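You operate a simulated robot arm through the tools that you are given. There is no shell and no other tool. Be economical: measure what you need, move in short steps, check, and stop when the job is done.

You run a simulated robot arm. Do the job below in one go: nothing can be reset, and whatever is moved stays where it is left.

JOB
Grind two scoops of corn from the yellow tin into the small white bowl; close the tin.
Fine: empty the hopper, lay the scoop on the island, spill nothing.

It is judged by the outcome, as a careful person would: the job done as asked, and still so three seconds after it is handed in. It fails if anything else is knocked over, pushed out of place, dropped, spilled or broken.

ROBOT AND FRAMES
A 6-joint arm with a two-finger parallel gripper, fixed in place. Base frame: the origin is at the foot of the arm, x ahead of it, y to its left, z up; the work surface is at about z = 930. Units: mm, rad, N and s.
With the tool pointing down near the work surface it reaches from about 100 to 740 mm from the base axis. Its first joint turns from -2.897 to 2.897 rad. Payload 3.91 kg.
The tool frame sits at the grasp point between the pads (the TCP): z along the fingers, y along the line on which they close. The tips reach 30 mm beyond it. Largest opening 110 mm; finger width 20, thickness 10; the body of the gripper, 48 by 112 mm, starts 55 mm behind the TCP.
Orientation is that of the tool frame in the base frame, as [roll, pitch, yaw] about the fixed x, y, z axes, in that order (R = Rz(yaw) Ry(pitch) Rx(roll)). With the fingers straight down and closing along the base's y, the tool's x points along the base's -x, its y along +y and its z along -z.

CONTROLS
- The arm moves only by the tool jog_arm. Its argument "targets" is one flat list of numbers, 6 for each row, row after row: the shift along the base's x, y, z in m, then the turn, a rotation vector about the base's x, y, z in rad. In form: [tx, ty, tz, wx, wy, wz, tx, ty, tz, wx, wy, wz, ...]. A call has 1 to 8 rows; each row shifts and turns the commanded pose from where the row before left it. "fingers" is the gripper command, from -1 (shut) to 1 (fully open), values between in proportion, set as the call begins (left out, the last holds). Rows are played at 5 a second. More than 50 mm and 0.15 rad between two rows, or a gripper value outside its range, and nothing of the call is played. Where a pose cannot be reached the arm comes as near as it can. A force on the tool above 90 N (or 10 N above the force at the start of the call, whichever is more), or a blocked arm, ends the call early, and 0.2 s more pass. Each finger travels about 45 mm/s and halts on what it meets, pressing with about 38 N; the grip force reading is that of the motor and also rises with nothing between the fingers. The clock runs only during rows and for 0.2 s after the last one: add rows that do not move to give the fingers time. The reply holds the time, the measured pose of the TCP, the force on the tool along the base axes, the opening and the grip force, in the units named above and with some noise.
- Cameras (640 x 400 px; columns grow to the right, rows downward): "scene" is fixed at [399.7, 500, 1530.9]; the picture's right is [-0.96, -0.27, 0.00], its down [-0.14, 0.49, -0.86] and it looks along [0.23, -0.83, -0.51] (base axes); focal length 310 px, centre (320, 200). "wrist" rides on the gripper at [71, 22, -107] in the tool frame; the picture's right is [-0.29, 0.96, 0.00], its down [-0.76, -0.23, -0.61] and it looks along [-0.58, -0.18, 0.79] (tool axes); focal length 243 px, centre (320, 200). There is no depth. A picture from a camera that has moved, and an enlarged one, comes with that camera's place and axes in the base frame and with its lens.
- get_image(camera): a new picture of that camera. The clock stands still meanwhile.
- raise_lower(by): slides the trunk up (or, below 0, down) by that many mm; the arm rides with it, the base frame stays. It gives what a move gives, with no picture.
- close_up(camera, box): a new picture of the part [left, top, right, bottom] of that camera's present view, enlarged. The clock stands still meanwhile.
- hand_in(): hands the job in; it is judged then, once.

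Work in short steps. Places have to be worked out from the pictures, the camera data and where the tool is seen: move nearer, look again, correct. Check each grasp and each placing, and mend what went wrong. You have 120 turns and 84 pictures in all, those below and enlarged ones among them. Open the gripper and draw the arm clear of the work before you hand the job in, unless the task says otherwise; then end with one line.

The tools are called as a command line: name --argument value ..., lists and objects as JSON in quotes. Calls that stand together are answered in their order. jog_arm: Moves the arm, as the interface text tells. Its arguments: {"type":"object","properties":{"targets":{"type":"array","items":{"type":"number"}},"fingers":{"type":"number"}},"required":["targets"]} The other tools are called the same way: raise_lower (by) slides the trunk up or down; get_image (camera) takes a picture; close_up (camera, box) takes an enlarged picture of a part of a camera's view; hand_in () hands the job in.

At the start:

```text
time: 0.0
tool_pos: [180.7, -270.9, 1336.1]
ee_rot: [-3.141, -0.001, -3.14]
force: [-1.1, 0.3, 0.8]
opening: 109.9
finger_force: 0.1
trunk travel left (down, up): [-525.0, 65.0]
```

scene: 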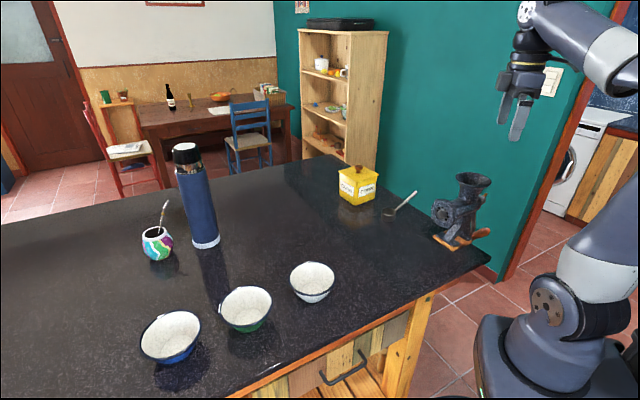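
wrist: 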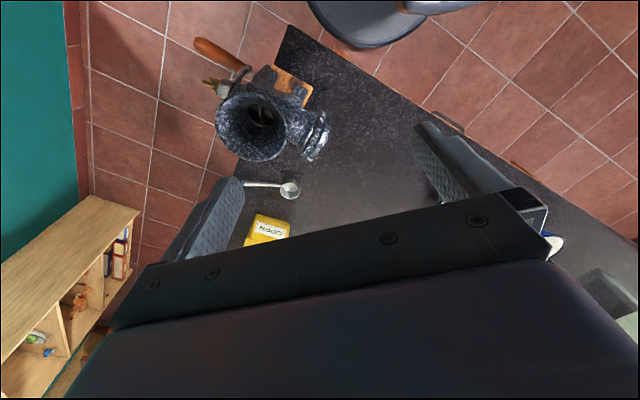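

I'll first look closely at the tin, scoop and grinder, and at the bowls.

close_up --camera "scene" --box '[320, 150, 500, 262]'

close_up --camera "scene" --box '[120, 240, 360, 390]'

close_up --camera "wrist" --box '[170, 30, 350, 250]'

```text
3.56 times, centred on (410, 206) of scene
camera zoom: at [399.7, 500.0, 1530.9], right [-0.96, -0.27, 0.0], down [-0.14, 0.49, -0.86], along [0.23, -0.83, -0.51], focal length 1102 px, centre (0, 179)
```

zoom: 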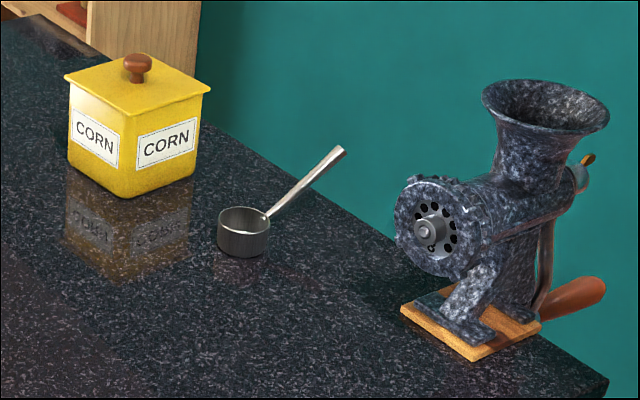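

```text
2.67 times, centred on (240, 315) of scene
camera zoom: at [399.7, 500.0, 1530.9], right [-0.96, -0.27, 0.0], down [-0.14, 0.49, -0.86], along [0.23, -0.83, -0.51], focal length 826 px, centre (533, -107)
```

zoom: 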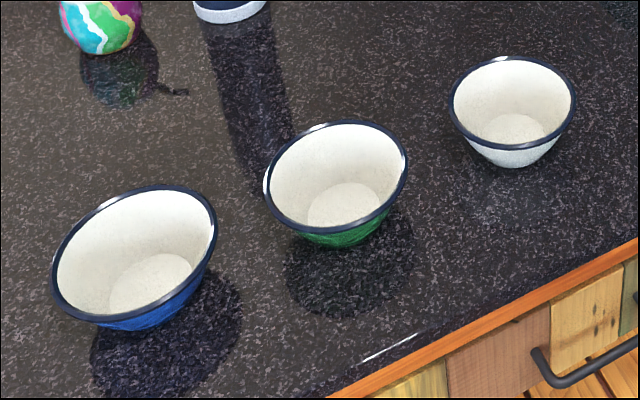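

```text
1.82 times, centred on (260, 140) of wrist
camera zoom: at [110.1, -248.3, 1443.4], right [0.29, 0.96, 0.0], down [0.76, -0.23, 0.61], along [0.58, -0.18, -0.79], focal length 441 px, centre (429, 309)
```

zoom: 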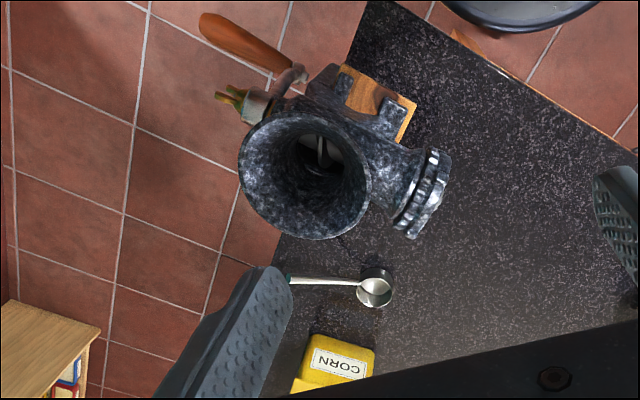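

Rough places so far: hopper rim (194,-368,1136), outlet about (268,-297,1046), tin (538,-524) with its knob at z≈1055, scoop cup (410,-409), small white bowl (567,-37). Next I look closer at the grinder and tin.

close_up --camera "scene" --box '[426, 165, 500, 255]'

close_up --camera "scene" --box '[332, 155, 422, 225]'

close_up --camera "wrist" --box '[190, 30, 335, 170]'

```text
4.44 times, centred on (463, 210) of scene
camera zoom: at [399.7, 500.0, 1530.9], right [-0.96, -0.27, 0.0], down [-0.14, 0.49, -0.86], along [0.23, -0.83, -0.51], focal length 1377 px, centre (-316, 156)
```

zoom: 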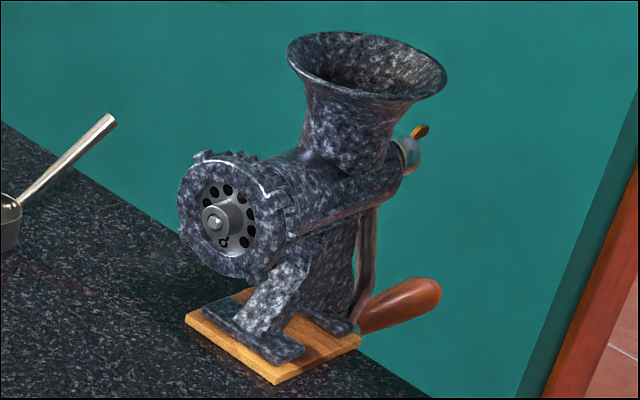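

```text
5.71 times, centred on (377, 190) of scene
camera zoom: at [399.7, 500.0, 1530.9], right [-0.96, -0.27, 0.0], down [-0.14, 0.49, -0.86], along [0.23, -0.83, -0.51], focal length 1771 px, centre (-6, 257)
```

zoom: 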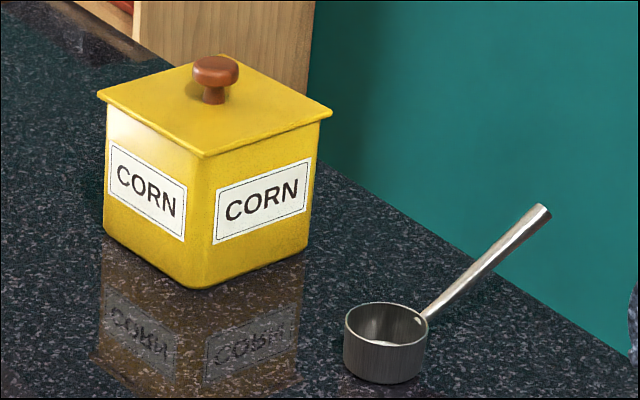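

```text
2.86 times, centred on (262, 100) of wrist
camera zoom: at [110.1, -248.3, 1443.4], right [0.29, 0.96, 0.0], down [0.76, -0.23, 0.61], along [0.58, -0.18, -0.79], focal length 693 px, centre (484, 486)
```

zoom: 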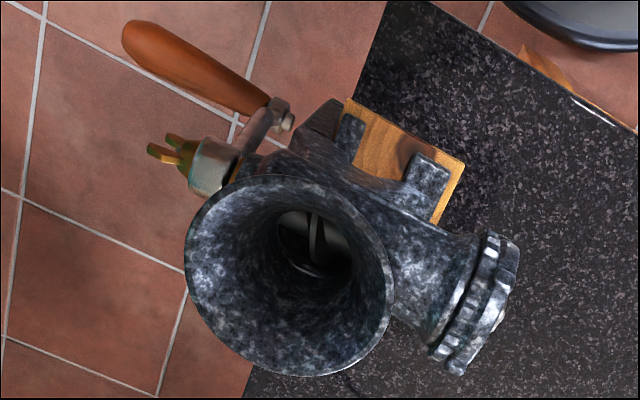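

The first job is to bring the bowl under the outlet. I'll move above it with the yaw turned -45°, ready to grip the outer rim, and open the fingers.

jog_arm --targets '[0.04, 0.025, 0, 0, 0, -0.098, 0.04, 0.025, 0, 0, 0, -0.098, 0.04, 0.025, 0, 0, 0, -0.098, 0.04, 0.025, 0, 0, 0, -0.098, 0.04, 0.025, 0, 0, 0, -0.098, 0.04, 0.025, 0, 0, 0, -0.098, 0.04, 0.025, 0, 0, 0, -0.098, 0.04, 0.025, 0, 0, 0, -0.1]' --fingers 0

```text
time: 1.8
tool_pos: [499.4, -68.5, 1333.9]
ee_rot: [3.141, 0.001, 2.355]
force: [-0.3, 0.3, 0.2]
opening: 55.0
finger_force: 0.0
trunk travel left (down, up): [-525.0, 65.0]
```

Tracking is good. I look at the bowl from here.

get_image --camera "wrist"

```text
75 pictures are left
camera wrist: at [465.8, -1.8, 1440.5], right [0.88, 0.47, 0.0], down [0.37, -0.7, 0.61], along [0.28, -0.54, -0.79], focal length 243 px, centre (320, 200)
```

wrist: 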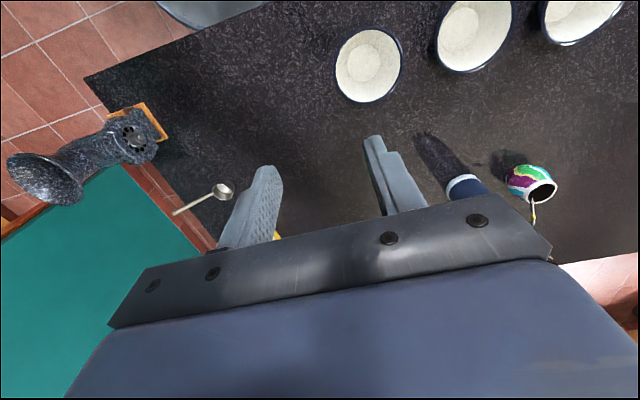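

The bowl's rim centre comes out at about (565,-25), radius 57, rim z≈988. I'll approach a standoff point outside and above its outer rim, tilted 0.5 rad along the wall.

jog_arm --targets '[0.0166, 0.0144, -0.032, -0.0442, 0.0442, 0, 0.0166, 0.0144, -0.032, -0.0442, 0.0442, 0, 0.0166, 0.0144, -0.032, -0.0442, 0.0442, 0, 0.0166, 0.0144, -0.032, -0.0442, 0.0442, 0, 0.0166, 0.0144, -0.032, -0.0442, 0.0442, 0, 0.0166, 0.0144, -0.032, -0.0442, 0.0442, 0, 0.0166, 0.0144, -0.032, -0.0442, 0.0442, 0, 0.0166, 0.0144, -0.032, -0.0442, 0.0442, 0]' --fingers -0.1

get_image --camera "wrist"

close_up --camera "scene" --box '[220, 200, 380, 310]'

```text
time: 3.6
tool_pos: [629.0, 45.0, 1078.1]
ee_rot: [-2.644, 0.005, 2.355]
force: [-0.2, -0.2, -0.1]
opening: 49.5
finger_force: 0.1
out of reach, approached as far as the arm can: row 8
trunk travel left (down, up): [-525.0, 65.0]
```

```text
74 pictures are left
camera wrist: at [629.3, 146.4, 1161.7], right [0.8, 0.39, -0.46], down [0.6, -0.47, 0.65], along [0.04, -0.79, -0.61], focal length 243 px, centre (320, 200)
```

wrist: 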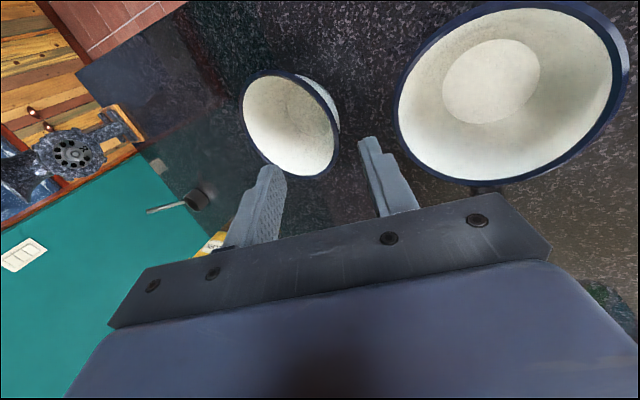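

```text
3.64 times, centred on (300, 255) of scene
camera zoom: at [399.7, 500.0, 1530.9], right [-0.96, -0.27, 0.0], down [-0.14, 0.49, -0.86], along [0.23, -0.83, -0.51], focal length 1127 px, centre (393, 0)
```

zoom: 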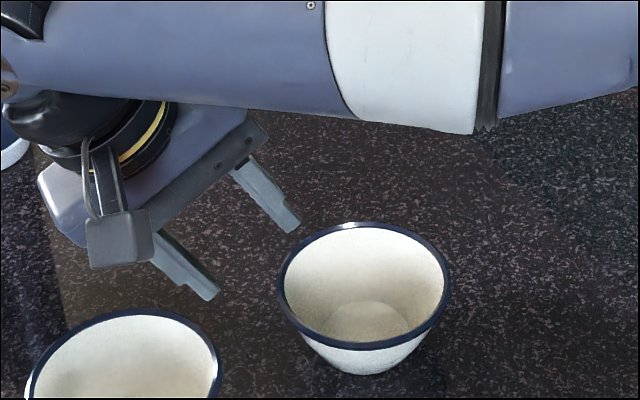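

The rim centre refines to about (567,-33), z≈976, R 58. I'll descend along the tool axis toward the outer rim point (609,9) in steps and check.

jog_arm --targets '[-0.003, -0.013, -0.025, 0, 0, 0, -0.003, -0.013, -0.025, 0, 0, 0, -0.004, -0.005, -0.018, 0, 0, 0]'

close_up --camera "wrist" --box '[200, 20, 460, 220]'

close_up --camera "scene" --box '[220, 230, 350, 320]'

```text
time: 4.4
tool_pos: [620.0, 13.5, 1010.0]
ee_rot: [-2.641, 0.0, 2.355]
force: [0.2, 0.2, -0.1]
opening: 49.6
finger_force: 0.2
trunk travel left (down, up): [-525.0, 65.0]
```

```text
2.00 times, centred on (330, 120) of wrist
camera zoom: at [619.4, 114.4, 1093.7], right [0.8, 0.39, -0.46], down [0.6, -0.47, 0.64], along [0.03, -0.79, -0.61], focal length 485 px, centre (300, 360)
```

zoom: 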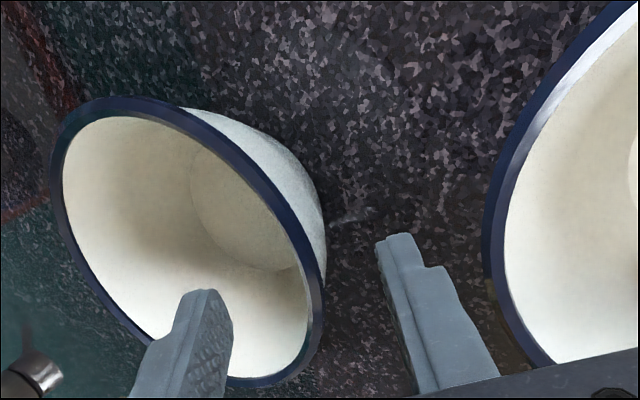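

```text
4.44 times, centred on (285, 275) of scene
camera zoom: at [399.7, 500.0, 1530.9], right [-0.96, -0.27, 0.0], down [-0.14, 0.49, -0.86], along [0.23, -0.83, -0.51], focal length 1377 px, centre (476, -133)
```

zoom: 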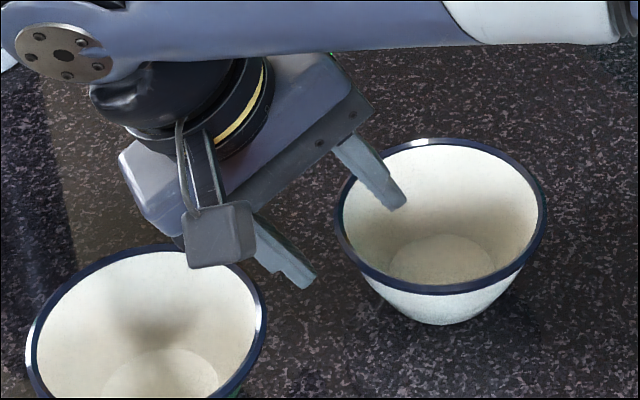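

The fingers straddle the rim well. I advance 30 mm along the tool axis and then close.

jog_arm --targets '[-0.005, -0.005, -0.013, 0, 0, 0, -0.005, -0.005, -0.013, 0, 0, 0]'

jog_arm --targets '[0, 0, 0, 0, 0, 0, 0, 0, 0, 0, 0, 0, 0, 0, 0, 0, 0, 0, 0, 0, 0, 0, 0, 0]' --fingers -1

close_up --camera "scene" --box '[220, 230, 350, 320]'

```text
time: 5.0
tool_pos: [610.1, 2.9, 986.5]
ee_rot: [-2.644, 0.001, 2.357]
force: [0.2, -0.1, -0.5]
opening: 49.2
finger_force: 0.0
trunk travel left (down, up): [-525.0, 65.0]
```

```text
time: 6.0
tool_pos: [610.8, 3.0, 984.7]
ee_rot: [-2.642, 0.0, 2.357]
force: [-0.1, 0.1, -0.4]
opening: 3.0
finger_force: 37.5
trunk travel left (down, up): [-525.0, 65.0]
```

```text
4.44 times, centred on (285, 275) of scene
camera zoom: at [399.7, 500.0, 1530.9], right [-0.96, -0.27, 0.0], down [-0.14, 0.49, -0.86], along [0.23, -0.83, -0.51], focal length 1377 px, centre (476, -133)
```

zoom: 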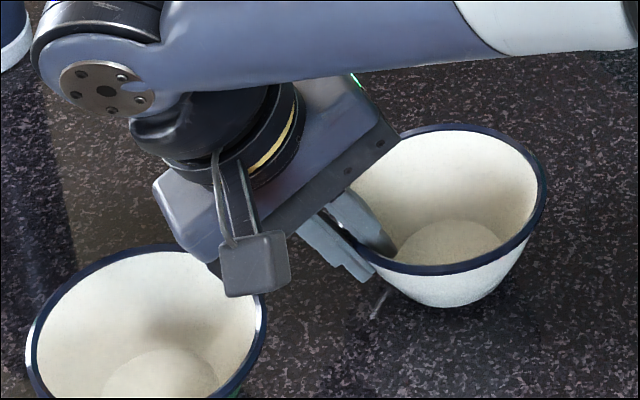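

Gripped, with 3 mm of wall between the pads. I lift the bowl and check how it hangs.

jog_arm --targets '[0, 0, 0.02, 0, 0, 0, 0, 0, 0.03, 0, 0, 0, 0, 0, 0.03, 0, 0, 0, 0, 0, 0.03, 0, 0, 0]'

get_image --camera "scene"

close_up --camera "scene" --box '[220, 180, 370, 290]'

```text
time: 7.0
tool_pos: [611.8, 1.7, 1096.7]
ee_rot: [-2.642, 0.0, 2.355]
force: [0.4, -0.1, -1.8]
opening: 3.3
finger_force: 38.4
trunk travel left (down, up): [-525.0, 65.0]
```

```text
69 pictures are left
```

scene: 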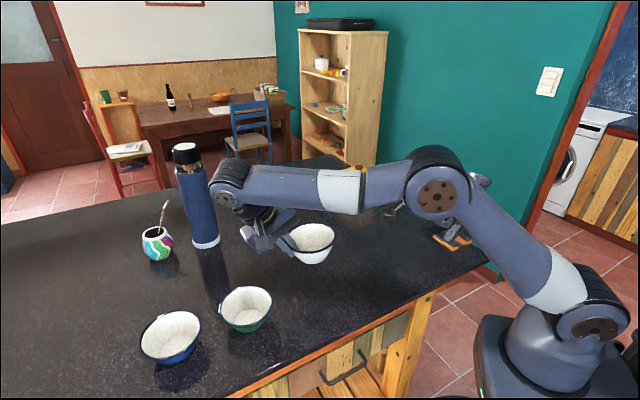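

```text
3.64 times, centred on (295, 235) of scene
camera zoom: at [399.7, 500.0, 1530.9], right [-0.96, -0.27, 0.0], down [-0.14, 0.49, -0.86], along [0.23, -0.83, -0.51], focal length 1127 px, centre (411, 73)
```

zoom: 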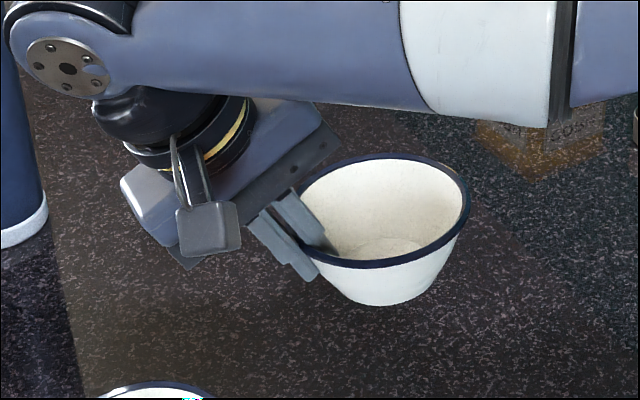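

The bowl is held. I carry it to a pre-position in front of the grinder outlet, about 90 mm out along its axis, still high.

jog_arm --targets '[-0.0317, -0.0247, 0, 0, 0, 0, -0.0317, -0.0247, 0, 0, 0, 0, -0.0317, -0.0247, 0, 0, 0, 0, -0.0317, -0.0247, 0, 0, 0, 0, -0.0317, -0.0247, 0, 0, 0, 0, -0.0317, -0.0247, 0, 0, 0, 0, -0.0317, -0.0247, 0, 0, 0, 0]'

jog_arm --targets '[0, 0, -0.04, 0, 0, 0, 0, 0, -0.04, 0, 0, 0]'

close_up --camera "scene" --box '[360, 160, 520, 270]'

get_image --camera "wrist"

```text
time: 8.6
tool_pos: [388.2, -170.7, 1100.2]
ee_rot: [-2.643, -0.001, 2.356]
force: [0.2, -0.6, -0.5]
opening: 3.6
finger_force: 38.1
trunk travel left (down, up): [-525.0, 65.0]
```

```text
time: 9.2
tool_pos: [387.9, -170.3, 1015.7]
ee_rot: [-2.643, 0.0, 2.356]
force: [0.6, 0.1, -1.2]
opening: 3.4
finger_force: 37.8
trunk travel left (down, up): [-525.0, 65.0]
```

```text
3.64 times, centred on (440, 215) of scene
camera zoom: at [399.7, 500.0, 1530.9], right [-0.96, -0.27, 0.0], down [-0.14, 0.49, -0.86], along [0.23, -0.83, -0.51], focal length 1127 px, centre (-116, 146)
```

zoom: 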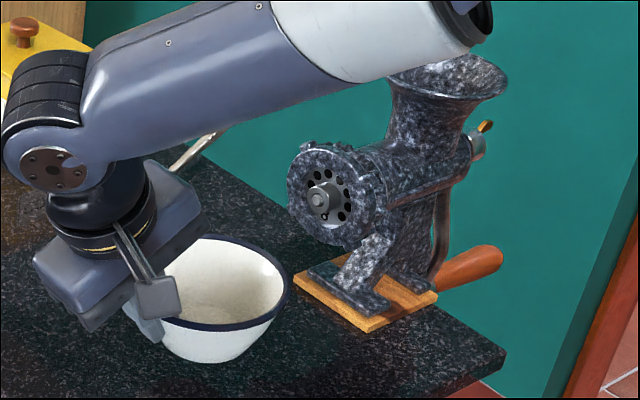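

```text
66 pictures are left
camera wrist: at [388.6, -69.9, 1099.7], right [0.8, 0.39, -0.46], down [0.6, -0.47, 0.64], along [0.03, -0.79, -0.61], focal length 243 px, centre (320, 200)
```

wrist: 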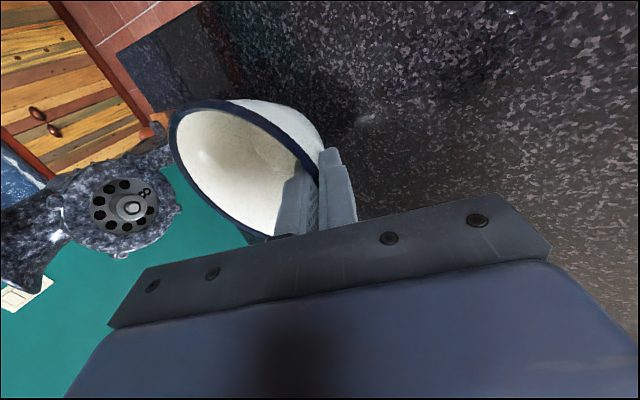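

The bowl is level enough and clear. I lower it to just above the counter and then slide it in along the grinder axis.

jog_arm --targets '[0, 0, -0.022, 0, 0, 0, -0.01, -0.01, 0, 0, 0, 0, -0.017, -0.017, 0, 0, 0, 0]'

close_up --camera "scene" --box '[360, 160, 520, 270]'

```text
time: 10.0
tool_pos: [363.6, -195.5, 992.5]
ee_rot: [-2.644, 0.0, 2.356]
force: [1.2, 0.0, -1.2]
opening: 3.4
finger_force: 38.4
trunk travel left (down, up): [-525.0, 65.0]
```

```text
3.64 times, centred on (440, 215) of scene
camera zoom: at [399.7, 500.0, 1530.9], right [-0.96, -0.27, 0.0], down [-0.14, 0.49, -0.86], along [0.23, -0.83, -0.51], focal length 1127 px, centre (-116, 146)
```

zoom: 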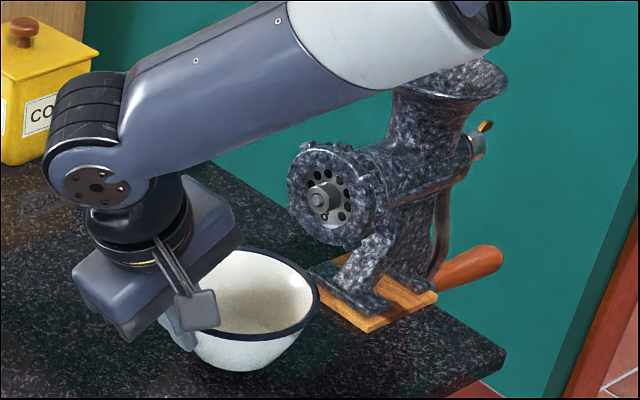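

Laterally it is aligned. I slide in the remaining ~53 mm along the axis in two parts.

jog_arm --targets '[-0.013, -0.013, 0, 0, 0, 0, -0.01, -0.01, 0, 0, 0, 0]'

close_up --camera "scene" --box '[380, 180, 500, 262]'

get_image --camera "wrist"

```text
time: 10.6
tool_pos: [339.5, -219.7, 993.8]
ee_rot: [-2.641, -0.001, 2.356]
force: [0.1, -0.1, -1.3]
opening: 3.4
finger_force: 38.1
trunk travel left (down, up): [-525.0, 65.0]
```

```text
4.88 times, centred on (440, 221) of scene
camera zoom: at [399.7, 500.0, 1530.9], right [-0.96, -0.27, 0.0], down [-0.14, 0.49, -0.86], along [0.23, -0.83, -0.51], focal length 1512 px, centre (-265, 98)
```

zoom: 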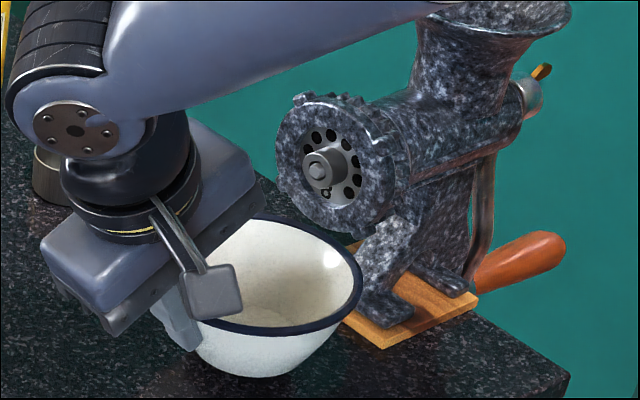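

```text
63 pictures are left
camera wrist: at [338.9, -120.5, 1078.0], right [0.8, 0.39, -0.46], down [0.6, -0.47, 0.64], along [0.03, -0.79, -0.61], focal length 243 px, centre (320, 200)
```

wrist: 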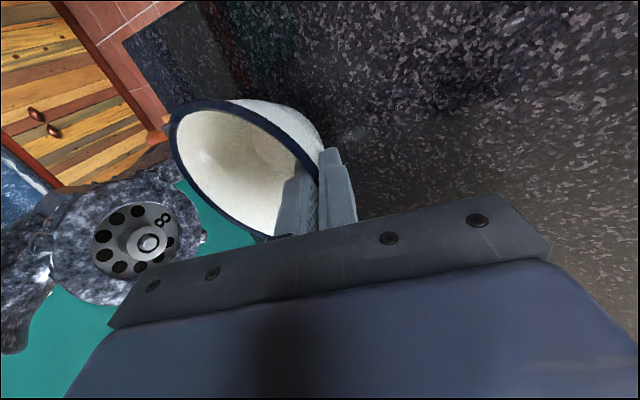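

Clear everywhere. Final 20 mm in, then lower until it touches.

jog_arm --targets '[-0.0075, -0.0075, 0, 0, 0, 0, -0.0065, -0.0065, 0, 0, 0, 0]'

jog_arm --targets '[0, 0, -0.004, 0, 0, 0, 0, 0, -0.003, 0, 0, 0]'

close_up --camera "scene" --box '[380, 180, 500, 262]'

```text
time: 11.2
tool_pos: [324.7, -234.8, 993.8]
ee_rot: [-2.642, 0.001, 2.356]
force: [-1.0, 0.1, -1.5]
opening: 3.5
finger_force: 37.8
trunk travel left (down, up): [-525.0, 65.0]
```

```text
time: 11.8
tool_pos: [324.2, -232.7, 986.4]
ee_rot: [-2.641, 0.002, 2.355]
force: [-0.1, 1.0, -1.0]
opening: 3.3
finger_force: 37.8
trunk travel left (down, up): [-525.0, 65.0]
```

```text
4.88 times, centred on (440, 221) of scene
camera zoom: at [399.7, 500.0, 1530.9], right [-0.96, -0.27, 0.0], down [-0.14, 0.49, -0.86], along [0.23, -0.83, -0.51], focal length 1512 px, centre (-265, 98)
```

zoom: 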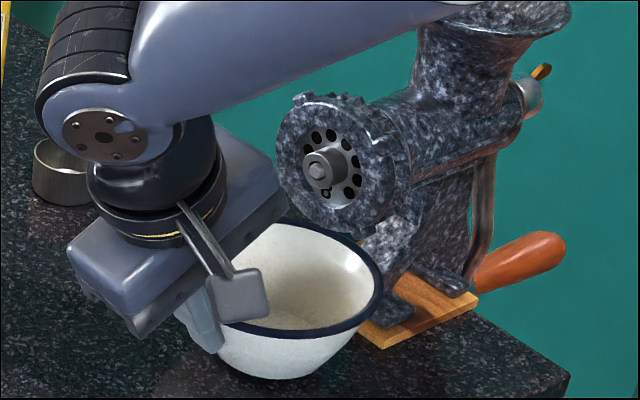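

jog_arm --targets '[0, 0, -0.0015, 0, 0, 0, 0, 0, -0.0015, 0, 0, 0]'

```text
time: 12.4
tool_pos: [324.9, -234.8, 983.2]
ee_rot: [-2.641, 0.003, 2.357]
force: [1.3, 2.2, 12.4]
opening: 3.3
finger_force: 38.6
trunk travel left (down, up): [-525.0, 65.0]
```

The 12 N reading shows contact with the counter. I open the fingers slowly, just enough to release.

jog_arm --targets '[0, 0, 0.001, 0, 0, 0, 0, 0, 0, 0, 0, 0, 0, 0, 0, 0, 0, 0]' --fingers -0.65

close_up --camera "scene" --box '[380, 180, 500, 262]'

get_image --camera "wrist"

```text
time: 13.2
tool_pos: [325.4, -233.3, 984.0]
ee_rot: [-2.643, 0.0, 2.356]
force: [0.6, -0.1, -0.6]
opening: 19.2
finger_force: 0.1
trunk travel left (down, up): [-525.0, 65.0]
```

```text
4.88 times, centred on (440, 221) of scene
camera zoom: at [399.7, 500.0, 1530.9], right [-0.96, -0.27, 0.0], down [-0.14, 0.49, -0.86], along [0.23, -0.83, -0.51], focal length 1512 px, centre (-265, 98)
```

zoom: 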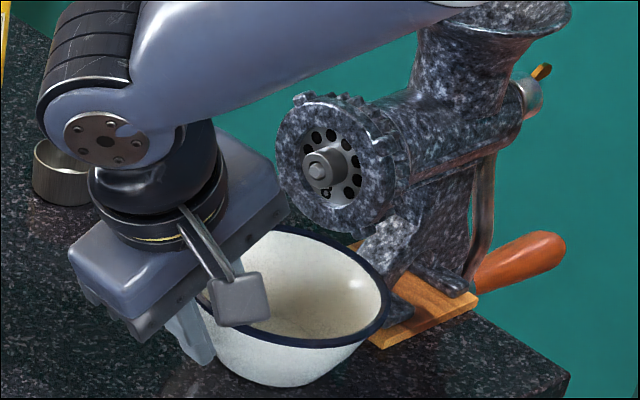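

```text
60 pictures are left
camera wrist: at [324.4, -133.5, 1066.9], right [0.8, 0.39, -0.46], down [0.6, -0.47, 0.64], along [0.03, -0.79, -0.61], focal length 243 px, centre (320, 200)
```

wrist: 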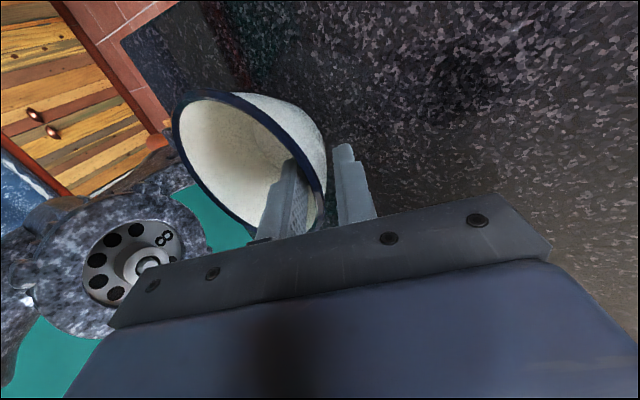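

The bowl stands free under the outlet. I back out along the tool axis.

jog_arm --targets '[0.007, 0.007, 0.018, 0, 0, 0, 0.01, 0.01, 0.026, 0, 0, 0, 0.014, 0.014, 0.036, 0, 0, 0, 0.018, 0.018, 0.04, 0, 0, 0, 0.018, 0.018, 0.04, 0, 0, 0]'

close_up --camera "scene" --box '[380, 180, 500, 262]'

get_image --camera "wrist"

```text
time: 14.4
tool_pos: [394.1, -168.4, 1144.7]
ee_rot: [-2.641, 0.0, 2.357]
force: [0.2, 0.6, 0.4]
opening: 19.1
finger_force: 0.1
trunk travel left (down, up): [-525.0, 65.0]
```

```text
4.88 times, centred on (440, 221) of scene
camera zoom: at [399.7, 500.0, 1530.9], right [-0.96, -0.27, 0.0], down [-0.14, 0.49, -0.86], along [0.23, -0.83, -0.51], focal length 1512 px, centre (-265, 98)
```

zoom: 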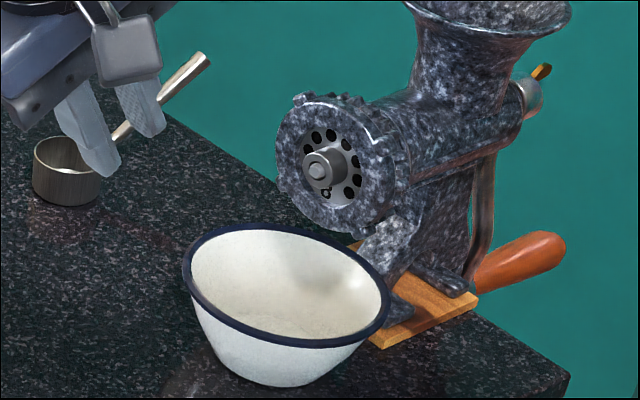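

```text
58 pictures are left
camera wrist: at [394.6, -66.9, 1228.4], right [0.8, 0.39, -0.46], down [0.6, -0.47, 0.64], along [0.03, -0.79, -0.61], focal length 243 px, centre (320, 200)
```

wrist: 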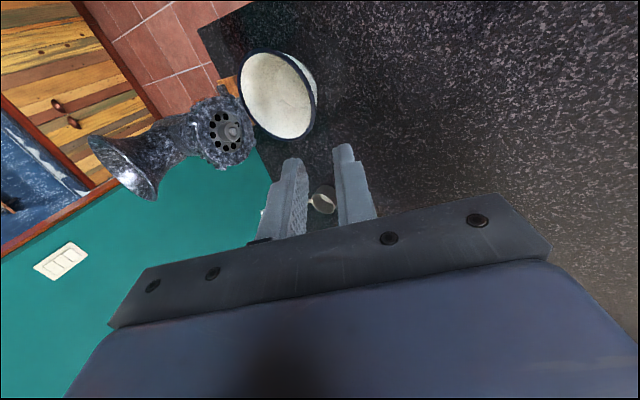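

The bowl is well under the outlet: rim centre about (276,-278), drop point inside. Now for the tin lid: I untilt and move to a viewing position near the tin.

jog_arm --targets '[0.007, -0.029, 0.007, 0.0442, -0.0442, 0, 0.007, -0.029, 0.007, 0.0442, -0.0442, 0, 0.007, -0.029, 0.007, 0.0442, -0.0442, 0, 0.007, -0.029, 0.007, 0.0442, -0.0442, 0, 0.007, -0.029, 0.007, 0.0442, -0.0442, 0, 0.007, -0.029, 0.007, 0.0442, -0.0442, 0, 0.007, -0.029, 0.007, 0.0442, -0.0442, 0, 0.007, -0.029, 0.007, 0.0442, -0.0442, 0]' --fingers 0.1

get_image --camera "wrist"

```text
time: 16.2
tool_pos: [446.1, -399.8, 1198.6]
ee_rot: [-3.141, -0.001, 2.355]
force: [-0.3, 0.2, 0.1]
opening: 60.5
finger_force: 0.1
trunk travel left (down, up): [-525.0, 65.0]
```

```text
57 pictures are left
camera wrist: at [411.9, -333.6, 1304.3], right [0.88, 0.47, 0.0], down [0.37, -0.7, 0.61], along [0.29, -0.53, -0.79], focal length 243 px, centre (320, 200)
```

wrist: 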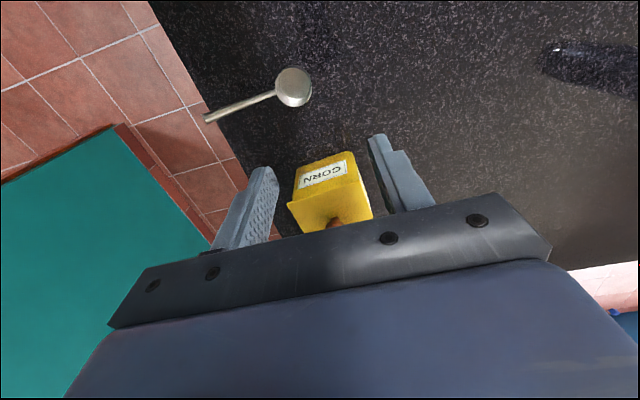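

The knob is at about (540,-525,1057), the lid 106 mm square at about -40°, scoop beside it. I approach the knob tilted 0.4 rad outward, closing tangentially, and stop above it.

jog_arm --targets '[0.015, -0.021, -0.016, -0.0566, -0.0566, 0, 0.015, -0.021, -0.016, -0.0566, -0.0566, 0, 0.015, -0.021, -0.016, -0.0566, -0.0566, 0, 0.015, -0.021, -0.016, -0.0566, -0.0566, 0, 0.015, -0.021, -0.016, -0.0566, -0.0566, 0]'

close_up --camera "wrist" --box '[200, 100, 450, 256]'

close_up --camera "scene" --box '[320, 145, 440, 220]'

```text
time: 17.4
tool_pos: [523.0, -504.2, 1117.1]
ee_rot: [-3.141, 0.401, 2.354]
force: [-0.7, -1.0, 0.1]
opening: 60.3
finger_force: 0.1
trunk travel left (down, up): [-525.0, 65.0]
```

```text
2.56 times, centred on (325, 178) of wrist
camera zoom: at [462.7, -412.7, 1188.3], right [0.87, 0.49, 0.11], down [0.16, -0.49, 0.86], along [0.47, -0.72, -0.5], focal length 621 px, centre (307, 256)
```

zoom: 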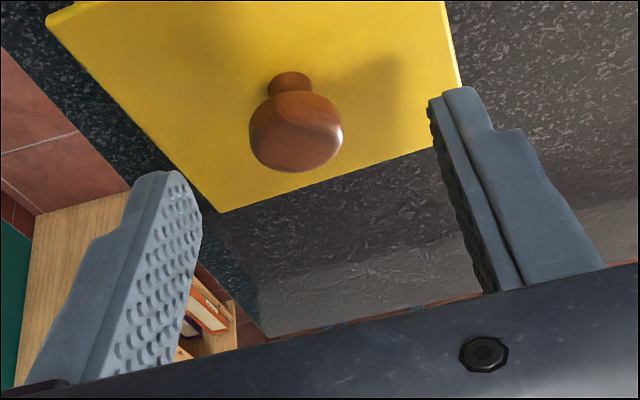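

```text
5.33 times, centred on (380, 182) of scene
camera zoom: at [399.7, 500.0, 1530.9], right [-0.96, -0.27, 0.0], down [-0.14, 0.49, -0.86], along [0.23, -0.83, -0.51], focal length 1652 px, centre (0, 293)
```

zoom: 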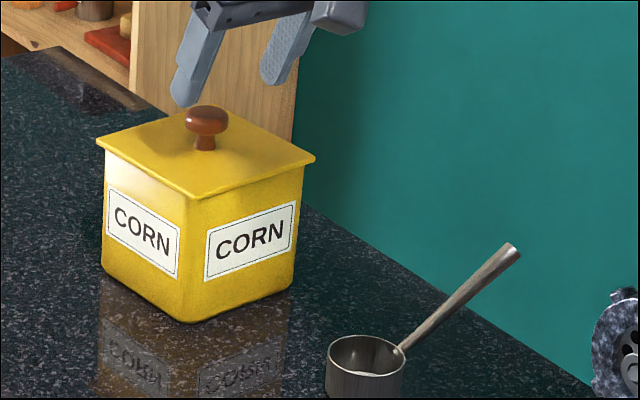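

The knob refines to (540.5,-529.5,1060). I descend so the fingertips straddle it, stopping just above the lid.

jog_arm --targets '[0.004, -0.008, -0.013, 0, 0, 0, 0.004, -0.007, -0.013, 0, 0, 0, 0.004, -0.005, -0.011, 0, 0, 0]'

close_up --camera "wrist" --box '[200, 100, 450, 256]'

close_up --camera "scene" --box '[320, 145, 400, 195]'

```text
time: 18.2
tool_pos: [534.4, -524.2, 1081.7]
ee_rot: [-3.141, 0.4, 2.357]
force: [0.5, -0.9, 0.5]
opening: 60.4
finger_force: 0.0
trunk travel left (down, up): [-525.0, 65.0]
```

```text
2.56 times, centred on (325, 178) of wrist
camera zoom: at [474.4, -432.7, 1152.5], right [0.87, 0.49, 0.11], down [0.16, -0.49, 0.86], along [0.47, -0.72, -0.5], focal length 621 px, centre (307, 256)
```

zoom: 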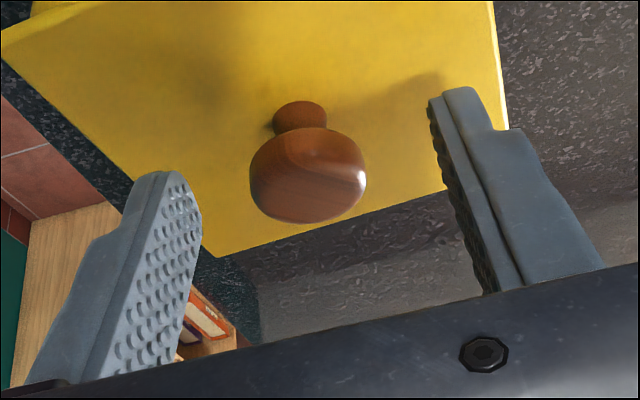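

```text
8.00 times, centred on (360, 170) of scene
camera zoom: at [399.7, 500.0, 1530.9], right [-0.96, -0.27, 0.0], down [-0.14, 0.49, -0.86], along [0.23, -0.83, -0.51], focal length 2479 px, centre (0, 440)
```

zoom: 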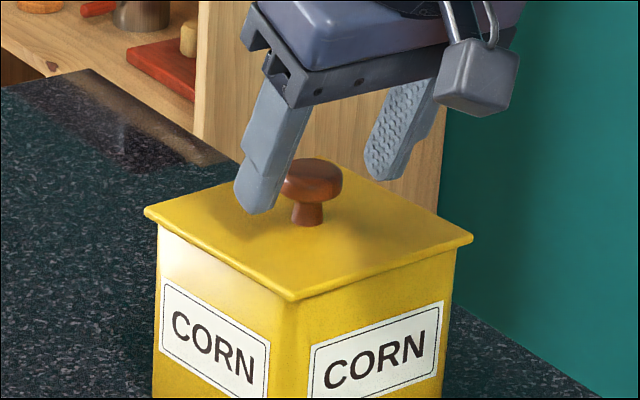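

Laterally the knob is centred within a millimetre. I go down 4 mm and close.

jog_arm --targets '[0.001, -0.001, -0.004, 0, 0, 0]'

jog_arm --targets '[0, 0, 0, 0, 0, 0, 0, 0, 0, 0, 0, 0, 0, 0, 0, 0, 0, 0, 0, 0, 0, 0, 0, 0]' --fingers -1

close_up --camera "scene" --box '[320, 145, 400, 195]'

```text
time: 18.6
tool_pos: [536.1, -525.0, 1078.0]
ee_rot: [-3.141, 0.398, 2.357]
force: [0.0, 0.1, -1.0]
opening: 60.5
finger_force: 0.0
trunk travel left (down, up): [-525.0, 65.0]
```

```text
time: 19.6
tool_pos: [537.5, -525.7, 1078.2]
ee_rot: [3.141, 0.401, 2.356]
force: [-0.2, -1.8, 1.0]
opening: 28.2
finger_force: 37.8
trunk travel left (down, up): [-525.0, 65.0]
```

```text
8.00 times, centred on (360, 170) of scene
camera zoom: at [399.7, 500.0, 1530.9], right [-0.96, -0.27, 0.0], down [-0.14, 0.49, -0.86], along [0.23, -0.83, -0.51], focal length 2479 px, centre (0, 440)
```

zoom: 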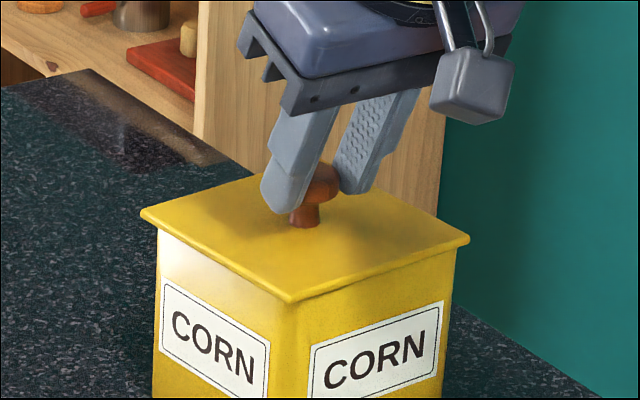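

The knob is held (28 mm). I record the grasp pose as (537,-525.5,1078) and lift straight up.

jog_arm --targets '[0, 0, 0.015, 0, 0, 0, 0, 0, 0.025, 0, 0, 0, 0, 0, 0.03, 0, 0, 0, 0, 0, 0.03, 0, 0, 0]'

close_up --camera "scene" --box '[320, 120, 440, 220]'

```text
time: 20.6
tool_pos: [536.6, -526.3, 1179.4]
ee_rot: [3.14, 0.399, 2.356]
force: [-0.1, -0.2, -0.3]
opening: 28.4
finger_force: 38.1
trunk travel left (down, up): [-525.0, 65.0]
```

```text
4.00 times, centred on (380, 170) of scene
camera zoom: at [399.7, 500.0, 1530.9], right [-0.96, -0.27, 0.0], down [-0.14, 0.49, -0.86], along [0.23, -0.83, -0.51], focal length 1239 px, centre (80, 320)
```

zoom: 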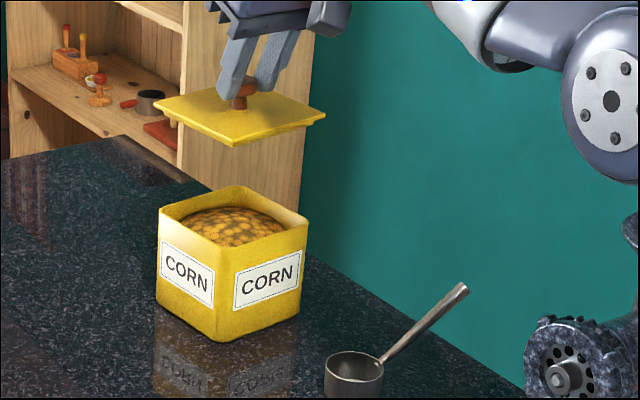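

The tin is open and nearly full, with a heap of corn. I carry the lid to a clear spot at about (540,-265) and lower it.

jog_arm --targets '[0, 0.043, 0, 0, 0, 0, 0, 0.044, 0, 0, 0, 0, 0, 0.044, 0, 0, 0, 0, 0, 0.044, 0, 0, 0, 0, 0, 0.044, -0.02, 0, 0, 0, 0, 0.041, -0.02, 0, 0, 0, 0, 0, -0.04, 0, 0, 0, 0, 0, -0.04, 0, 0, 0]'

jog_arm --targets '[0, 0, -0.04, 0, 0, 0, 0, 0, -0.028, 0, 0, 0]'

close_up --camera "scene" --box '[270, 160, 400, 250]'

```text
time: 22.4
tool_pos: [535.4, -263.1, 1056.1]
ee_rot: [3.14, 0.401, 2.356]
force: [0.0, -0.5, -1.0]
opening: 28.4
finger_force: 37.6
trunk travel left (down, up): [-525.0, 65.0]
```

```text
time: 23.0
tool_pos: [535.0, -264.9, 989.7]
ee_rot: [-3.142, 0.399, 2.355]
force: [-0.7, -0.2, -0.8]
opening: 28.1
finger_force: 37.8
trunk travel left (down, up): [-525.0, 65.0]
```

```text
4.44 times, centred on (335, 205) of scene
camera zoom: at [399.7, 500.0, 1530.9], right [-0.96, -0.27, 0.0], down [-0.14, 0.49, -0.86], along [0.23, -0.83, -0.51], focal length 1377 px, centre (253, 178)
```

zoom: 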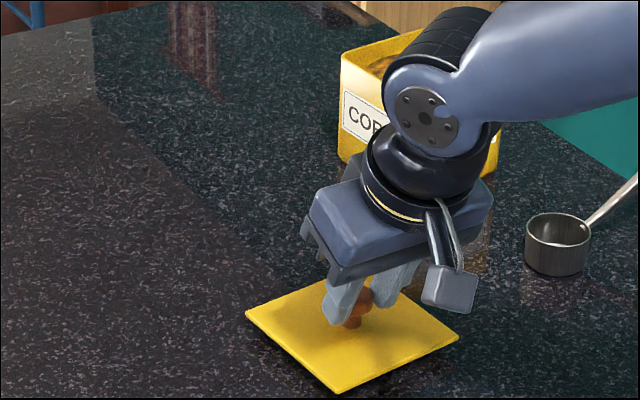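

jog_arm --targets '[0, 0, -0.005, 0, 0, 0, 0, 0, -0.003, 0, 0, 0, 0, 0, -0.003, 0, 0, 0, 0, 0, -0.002, 0, 0, 0, 0, 0, -0.002, 0, 0, 0, 0, 0, -0.002, 0, 0, 0, 0, 0, -0.002, 0, 0, 0]'

```text
time: 24.6
tool_pos: [536.2, -264.8, 977.9]
ee_rot: [3.135, 0.411, 2.356]
force: [-0.3, 1.4, 44.9]
opening: 28.3
finger_force: 38.1
trunk travel left (down, up): [-525.0, 65.0]
```

Contact made. I relieve the press by raising, then open fully enough to clear the cap.

jog_arm --targets '[0, 0, 0.005, 0, 0, 0, 0, 0, 0.002, 0, 0, 0]'

jog_arm --targets '[0, 0, 0, 0, 0, 0, 0, 0, 0, 0, 0, 0, 0, 0, 0, 0, 0, 0]' --fingers -0.1

close_up --camera "scene" --box '[290, 190, 390, 260]'

```text
time: 25.2
tool_pos: [535.3, -264.7, 978.0]
ee_rot: [3.141, 0.397, 2.357]
force: [6.5, -2.2, 12.3]
opening: 28.0
finger_force: 37.5
trunk travel left (down, up): [-525.0, 65.0]
```

```text
time: 26.0
tool_pos: [534.5, -265.0, 979.2]
ee_rot: [3.141, 0.399, 2.357]
force: [-1.2, -0.7, 0.9]
opening: 49.5
finger_force: 0.0
trunk travel left (down, up): [-525.0, 65.0]
```

```text
5.71 times, centred on (340, 225) of scene
camera zoom: at [399.7, 500.0, 1530.9], right [-0.96, -0.27, 0.0], down [-0.14, 0.49, -0.86], along [0.23, -0.83, -0.51], focal length 1771 px, centre (206, 57)
```

zoom: 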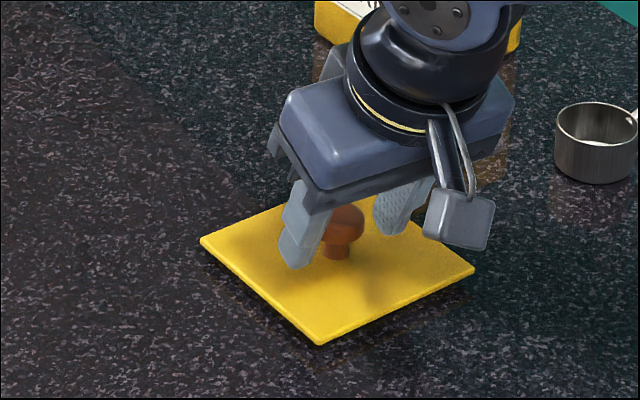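

The lid lies flat. Next is the scoop, whose handle rises at ~24° with its end near (337,-495,1003). I retract from the lid, untilt and begin yawing so the tool can come in along the handle with the camera on top.

jog_arm --targets '[-0.008, 0.008, 0.027, 0, 0, 0, -0.012, 0.012, 0.04, 0, 0, 0, -0.005, 0, 0.045, 0.0943, 0.0943, 0, -0.01, -0.01, 0.045, 0.0943, 0.0943, 0, -0.03, -0.02, 0.02, 0.0943, 0.0943, 0, -0.03, -0.035, 0, 0, 0, -0.143, -0.03, -0.035, 0, 0, 0, -0.143, -0.03, -0.035, 0, 0, 0, -0.143]'

jog_arm --targets '[-0.02, -0.04, 0, 0, 0, -0.143, -0.02, -0.04, 0, 0, 0, -0.143, -0.02, -0.04, 0, 0, 0, -0.143, -0.015, -0.03, 0, 0, 0, -0.143, -0.01, -0.03, 0, 0, 0, -0.143, -0.01, -0.03, 0, 0, 0, -0.143, 0, -0.03, 0, 0, 0, -0.143, 0, -0.01, 0, 0, 0, -0.141]'

get_image --camera "scene"

```text
time: 27.8
tool_pos: [380.0, -379.9, 1159.3]
ee_rot: [3.141, 0.0, 1.924]
force: [-0.4, -0.5, -0.3]
opening: 49.3
finger_force: 0.1
trunk travel left (down, up): [-525.0, 65.0]
```

```text
time: 29.6
tool_pos: [273.3, -601.6, 1161.4]
ee_rot: [3.141, -0.002, 0.782]
force: [0.6, 0.0, 0.0]
opening: 49.7
finger_force: 0.0
out of reach, approached as far as the arm can: row 7
trunk travel left (down, up): [-525.0, 65.0]
```

```text
48 pictures are left
```

scene: 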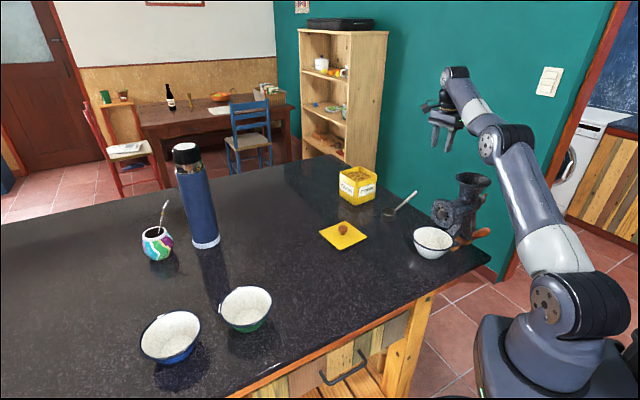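

The yaw is right and the forearm is clear of the hopper. I tilt 45° toward the scoop and move to a standoff off the handle end.

jog_arm --targets '[0.004, 0.0113, -0.0135, 0.0925, -0.0925, 0, 0.004, 0.0113, -0.0135, 0.0925, -0.0925, 0, 0.004, 0.0113, -0.0135, 0.0925, -0.0925, 0, 0.004, 0.0113, -0.0135, 0.0925, -0.0925, 0, 0.004, 0.0113, -0.0135, 0.0925, -0.0925, 0, 0.004, 0.0113, -0.0135, 0.0925, -0.0925, 0]'

get_image --camera "wrist"

get_image --camera "scene"

```text
time: 31.0
tool_pos: [301.2, -534.2, 1078.9]
ee_rot: [3.141, -0.786, 0.784]
force: [0.0, 0.2, 0.3]
opening: 49.8
finger_force: 0.0
trunk travel left (down, up): [-525.0, 65.0]
```

```text
47 pictures are left
camera wrist: at [298.9, -568.2, 1204.3], right [0.53, -0.82, -0.21], down [-0.85, -0.52, -0.11], along [-0.02, 0.23, -0.97], focal length 243 px, centre (320, 200)
```

wrist: 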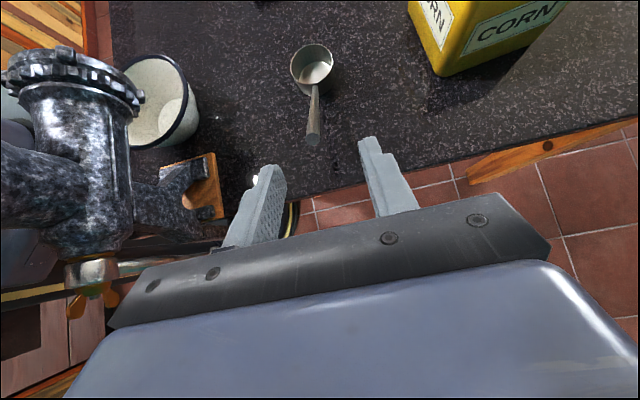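

```text
46 pictures are left
```

scene: 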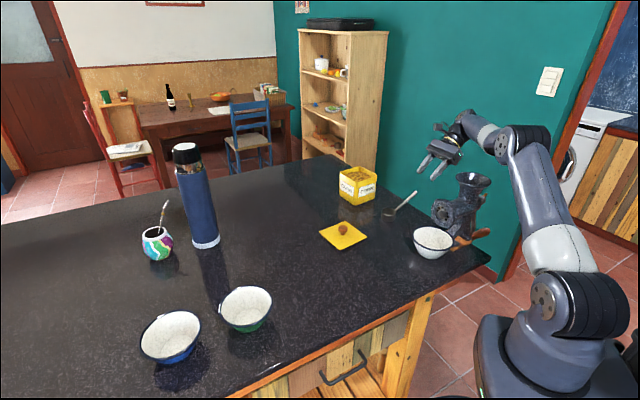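

The handle is well in view: end ~(338,-485), cup ~(418,-420). I advance most of the way with a small lateral and yaw correction.

jog_arm --targets '[0.009, 0.0105, -0.0145, 0, 0, -0.0175, 0.009, 0.0105, -0.0145, 0, 0, -0.0175, 0.009, 0.0105, -0.0145, 0, 0, -0.0175, 0.009, 0.0105, -0.0145, 0, 0, -0.0175]'

close_up --camera "wrist" --box '[200, 40, 440, 240]'

close_up --camera "scene" --box '[370, 160, 490, 235]'

```text
time: 32.0
tool_pos: [335.5, -492.4, 1020.0]
ee_rot: [-3.14, -0.785, 0.714]
force: [-0.6, -0.3, 0.2]
opening: 49.6
finger_force: 0.1
trunk travel left (down, up): [-525.0, 65.0]
```

```text
2.00 times, centred on (320, 140) of wrist
camera zoom: at [331.3, -525.4, 1145.6], right [0.47, -0.86, -0.21], down [-0.88, -0.46, -0.11], along [0.0, 0.23, -0.97], focal length 485 px, centre (320, 320)
```

zoom: 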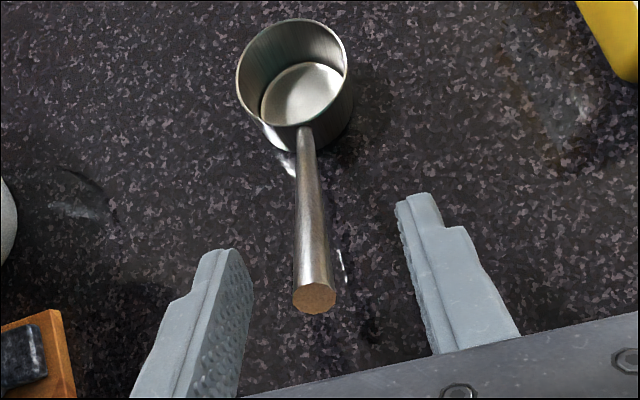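

```text
5.33 times, centred on (430, 198) of scene
camera zoom: at [399.7, 500.0, 1530.9], right [-0.96, -0.27, 0.0], down [-0.14, 0.49, -0.86], along [0.23, -0.83, -0.51], focal length 1652 px, centre (-267, 213)
```

zoom: 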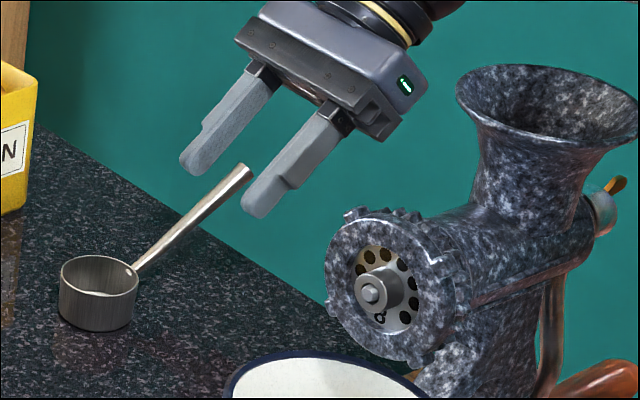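

The handle end is at (335,-488,1009), between the fingers. I go the last ~34 mm onto it and close.

jog_arm --targets '[0.008, 0.009, -0.012, 0, 0, 0, 0.008, 0.008, -0.012, 0, 0, 0]'

jog_arm --targets '[0, 0, 0, 0, 0, 0, 0, 0, 0, 0, 0, 0, 0, 0, 0, 0, 0, 0, 0, 0, 0, 0, 0, 0]' --fingers -1

close_up --camera "wrist" --box '[200, 40, 440, 240]'

close_up --camera "scene" --box '[370, 160, 490, 235]'

```text
time: 32.6
tool_pos: [351.8, -476.5, 996.4]
ee_rot: [3.141, -0.786, 0.716]
force: [0.0, -1.1, -0.2]
opening: 49.7
finger_force: 0.0
trunk travel left (down, up): [-525.0, 65.0]
```

```text
time: 33.6
tool_pos: [352.2, -475.1, 996.1]
ee_rot: [-3.141, -0.784, 0.715]
force: [-0.5, 0.8, -0.5]
opening: 7.8
finger_force: 37.4
trunk travel left (down, up): [-525.0, 65.0]
```

```text
2.00 times, centred on (320, 140) of wrist
camera zoom: at [347.3, -507.9, 1121.7], right [0.47, -0.86, -0.21], down [-0.88, -0.46, -0.11], along [0.0, 0.23, -0.97], focal length 485 px, centre (320, 320)
```

zoom: 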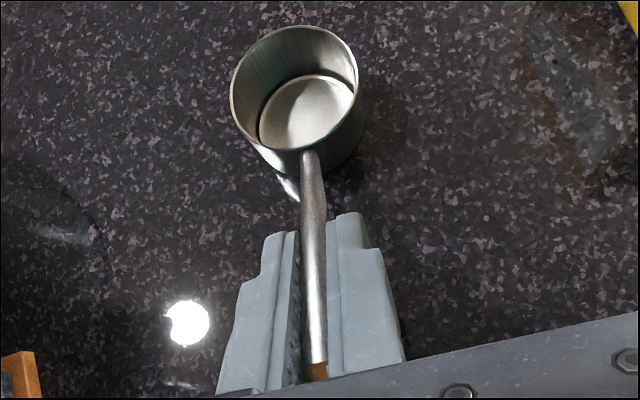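

```text
5.33 times, centred on (430, 198) of scene
camera zoom: at [399.7, 500.0, 1530.9], right [-0.96, -0.27, 0.0], down [-0.14, 0.49, -0.86], along [0.23, -0.83, -0.51], focal length 1652 px, centre (-267, 213)
```

zoom: 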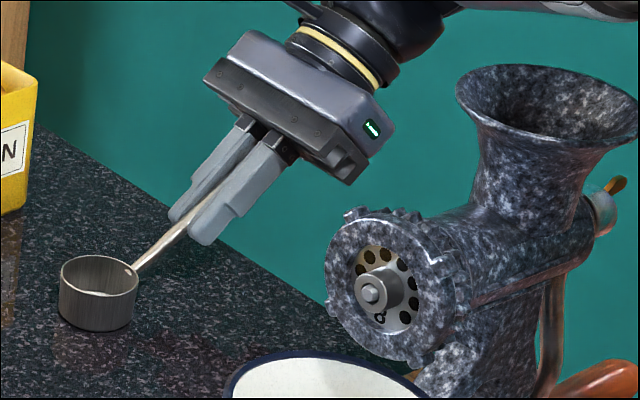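

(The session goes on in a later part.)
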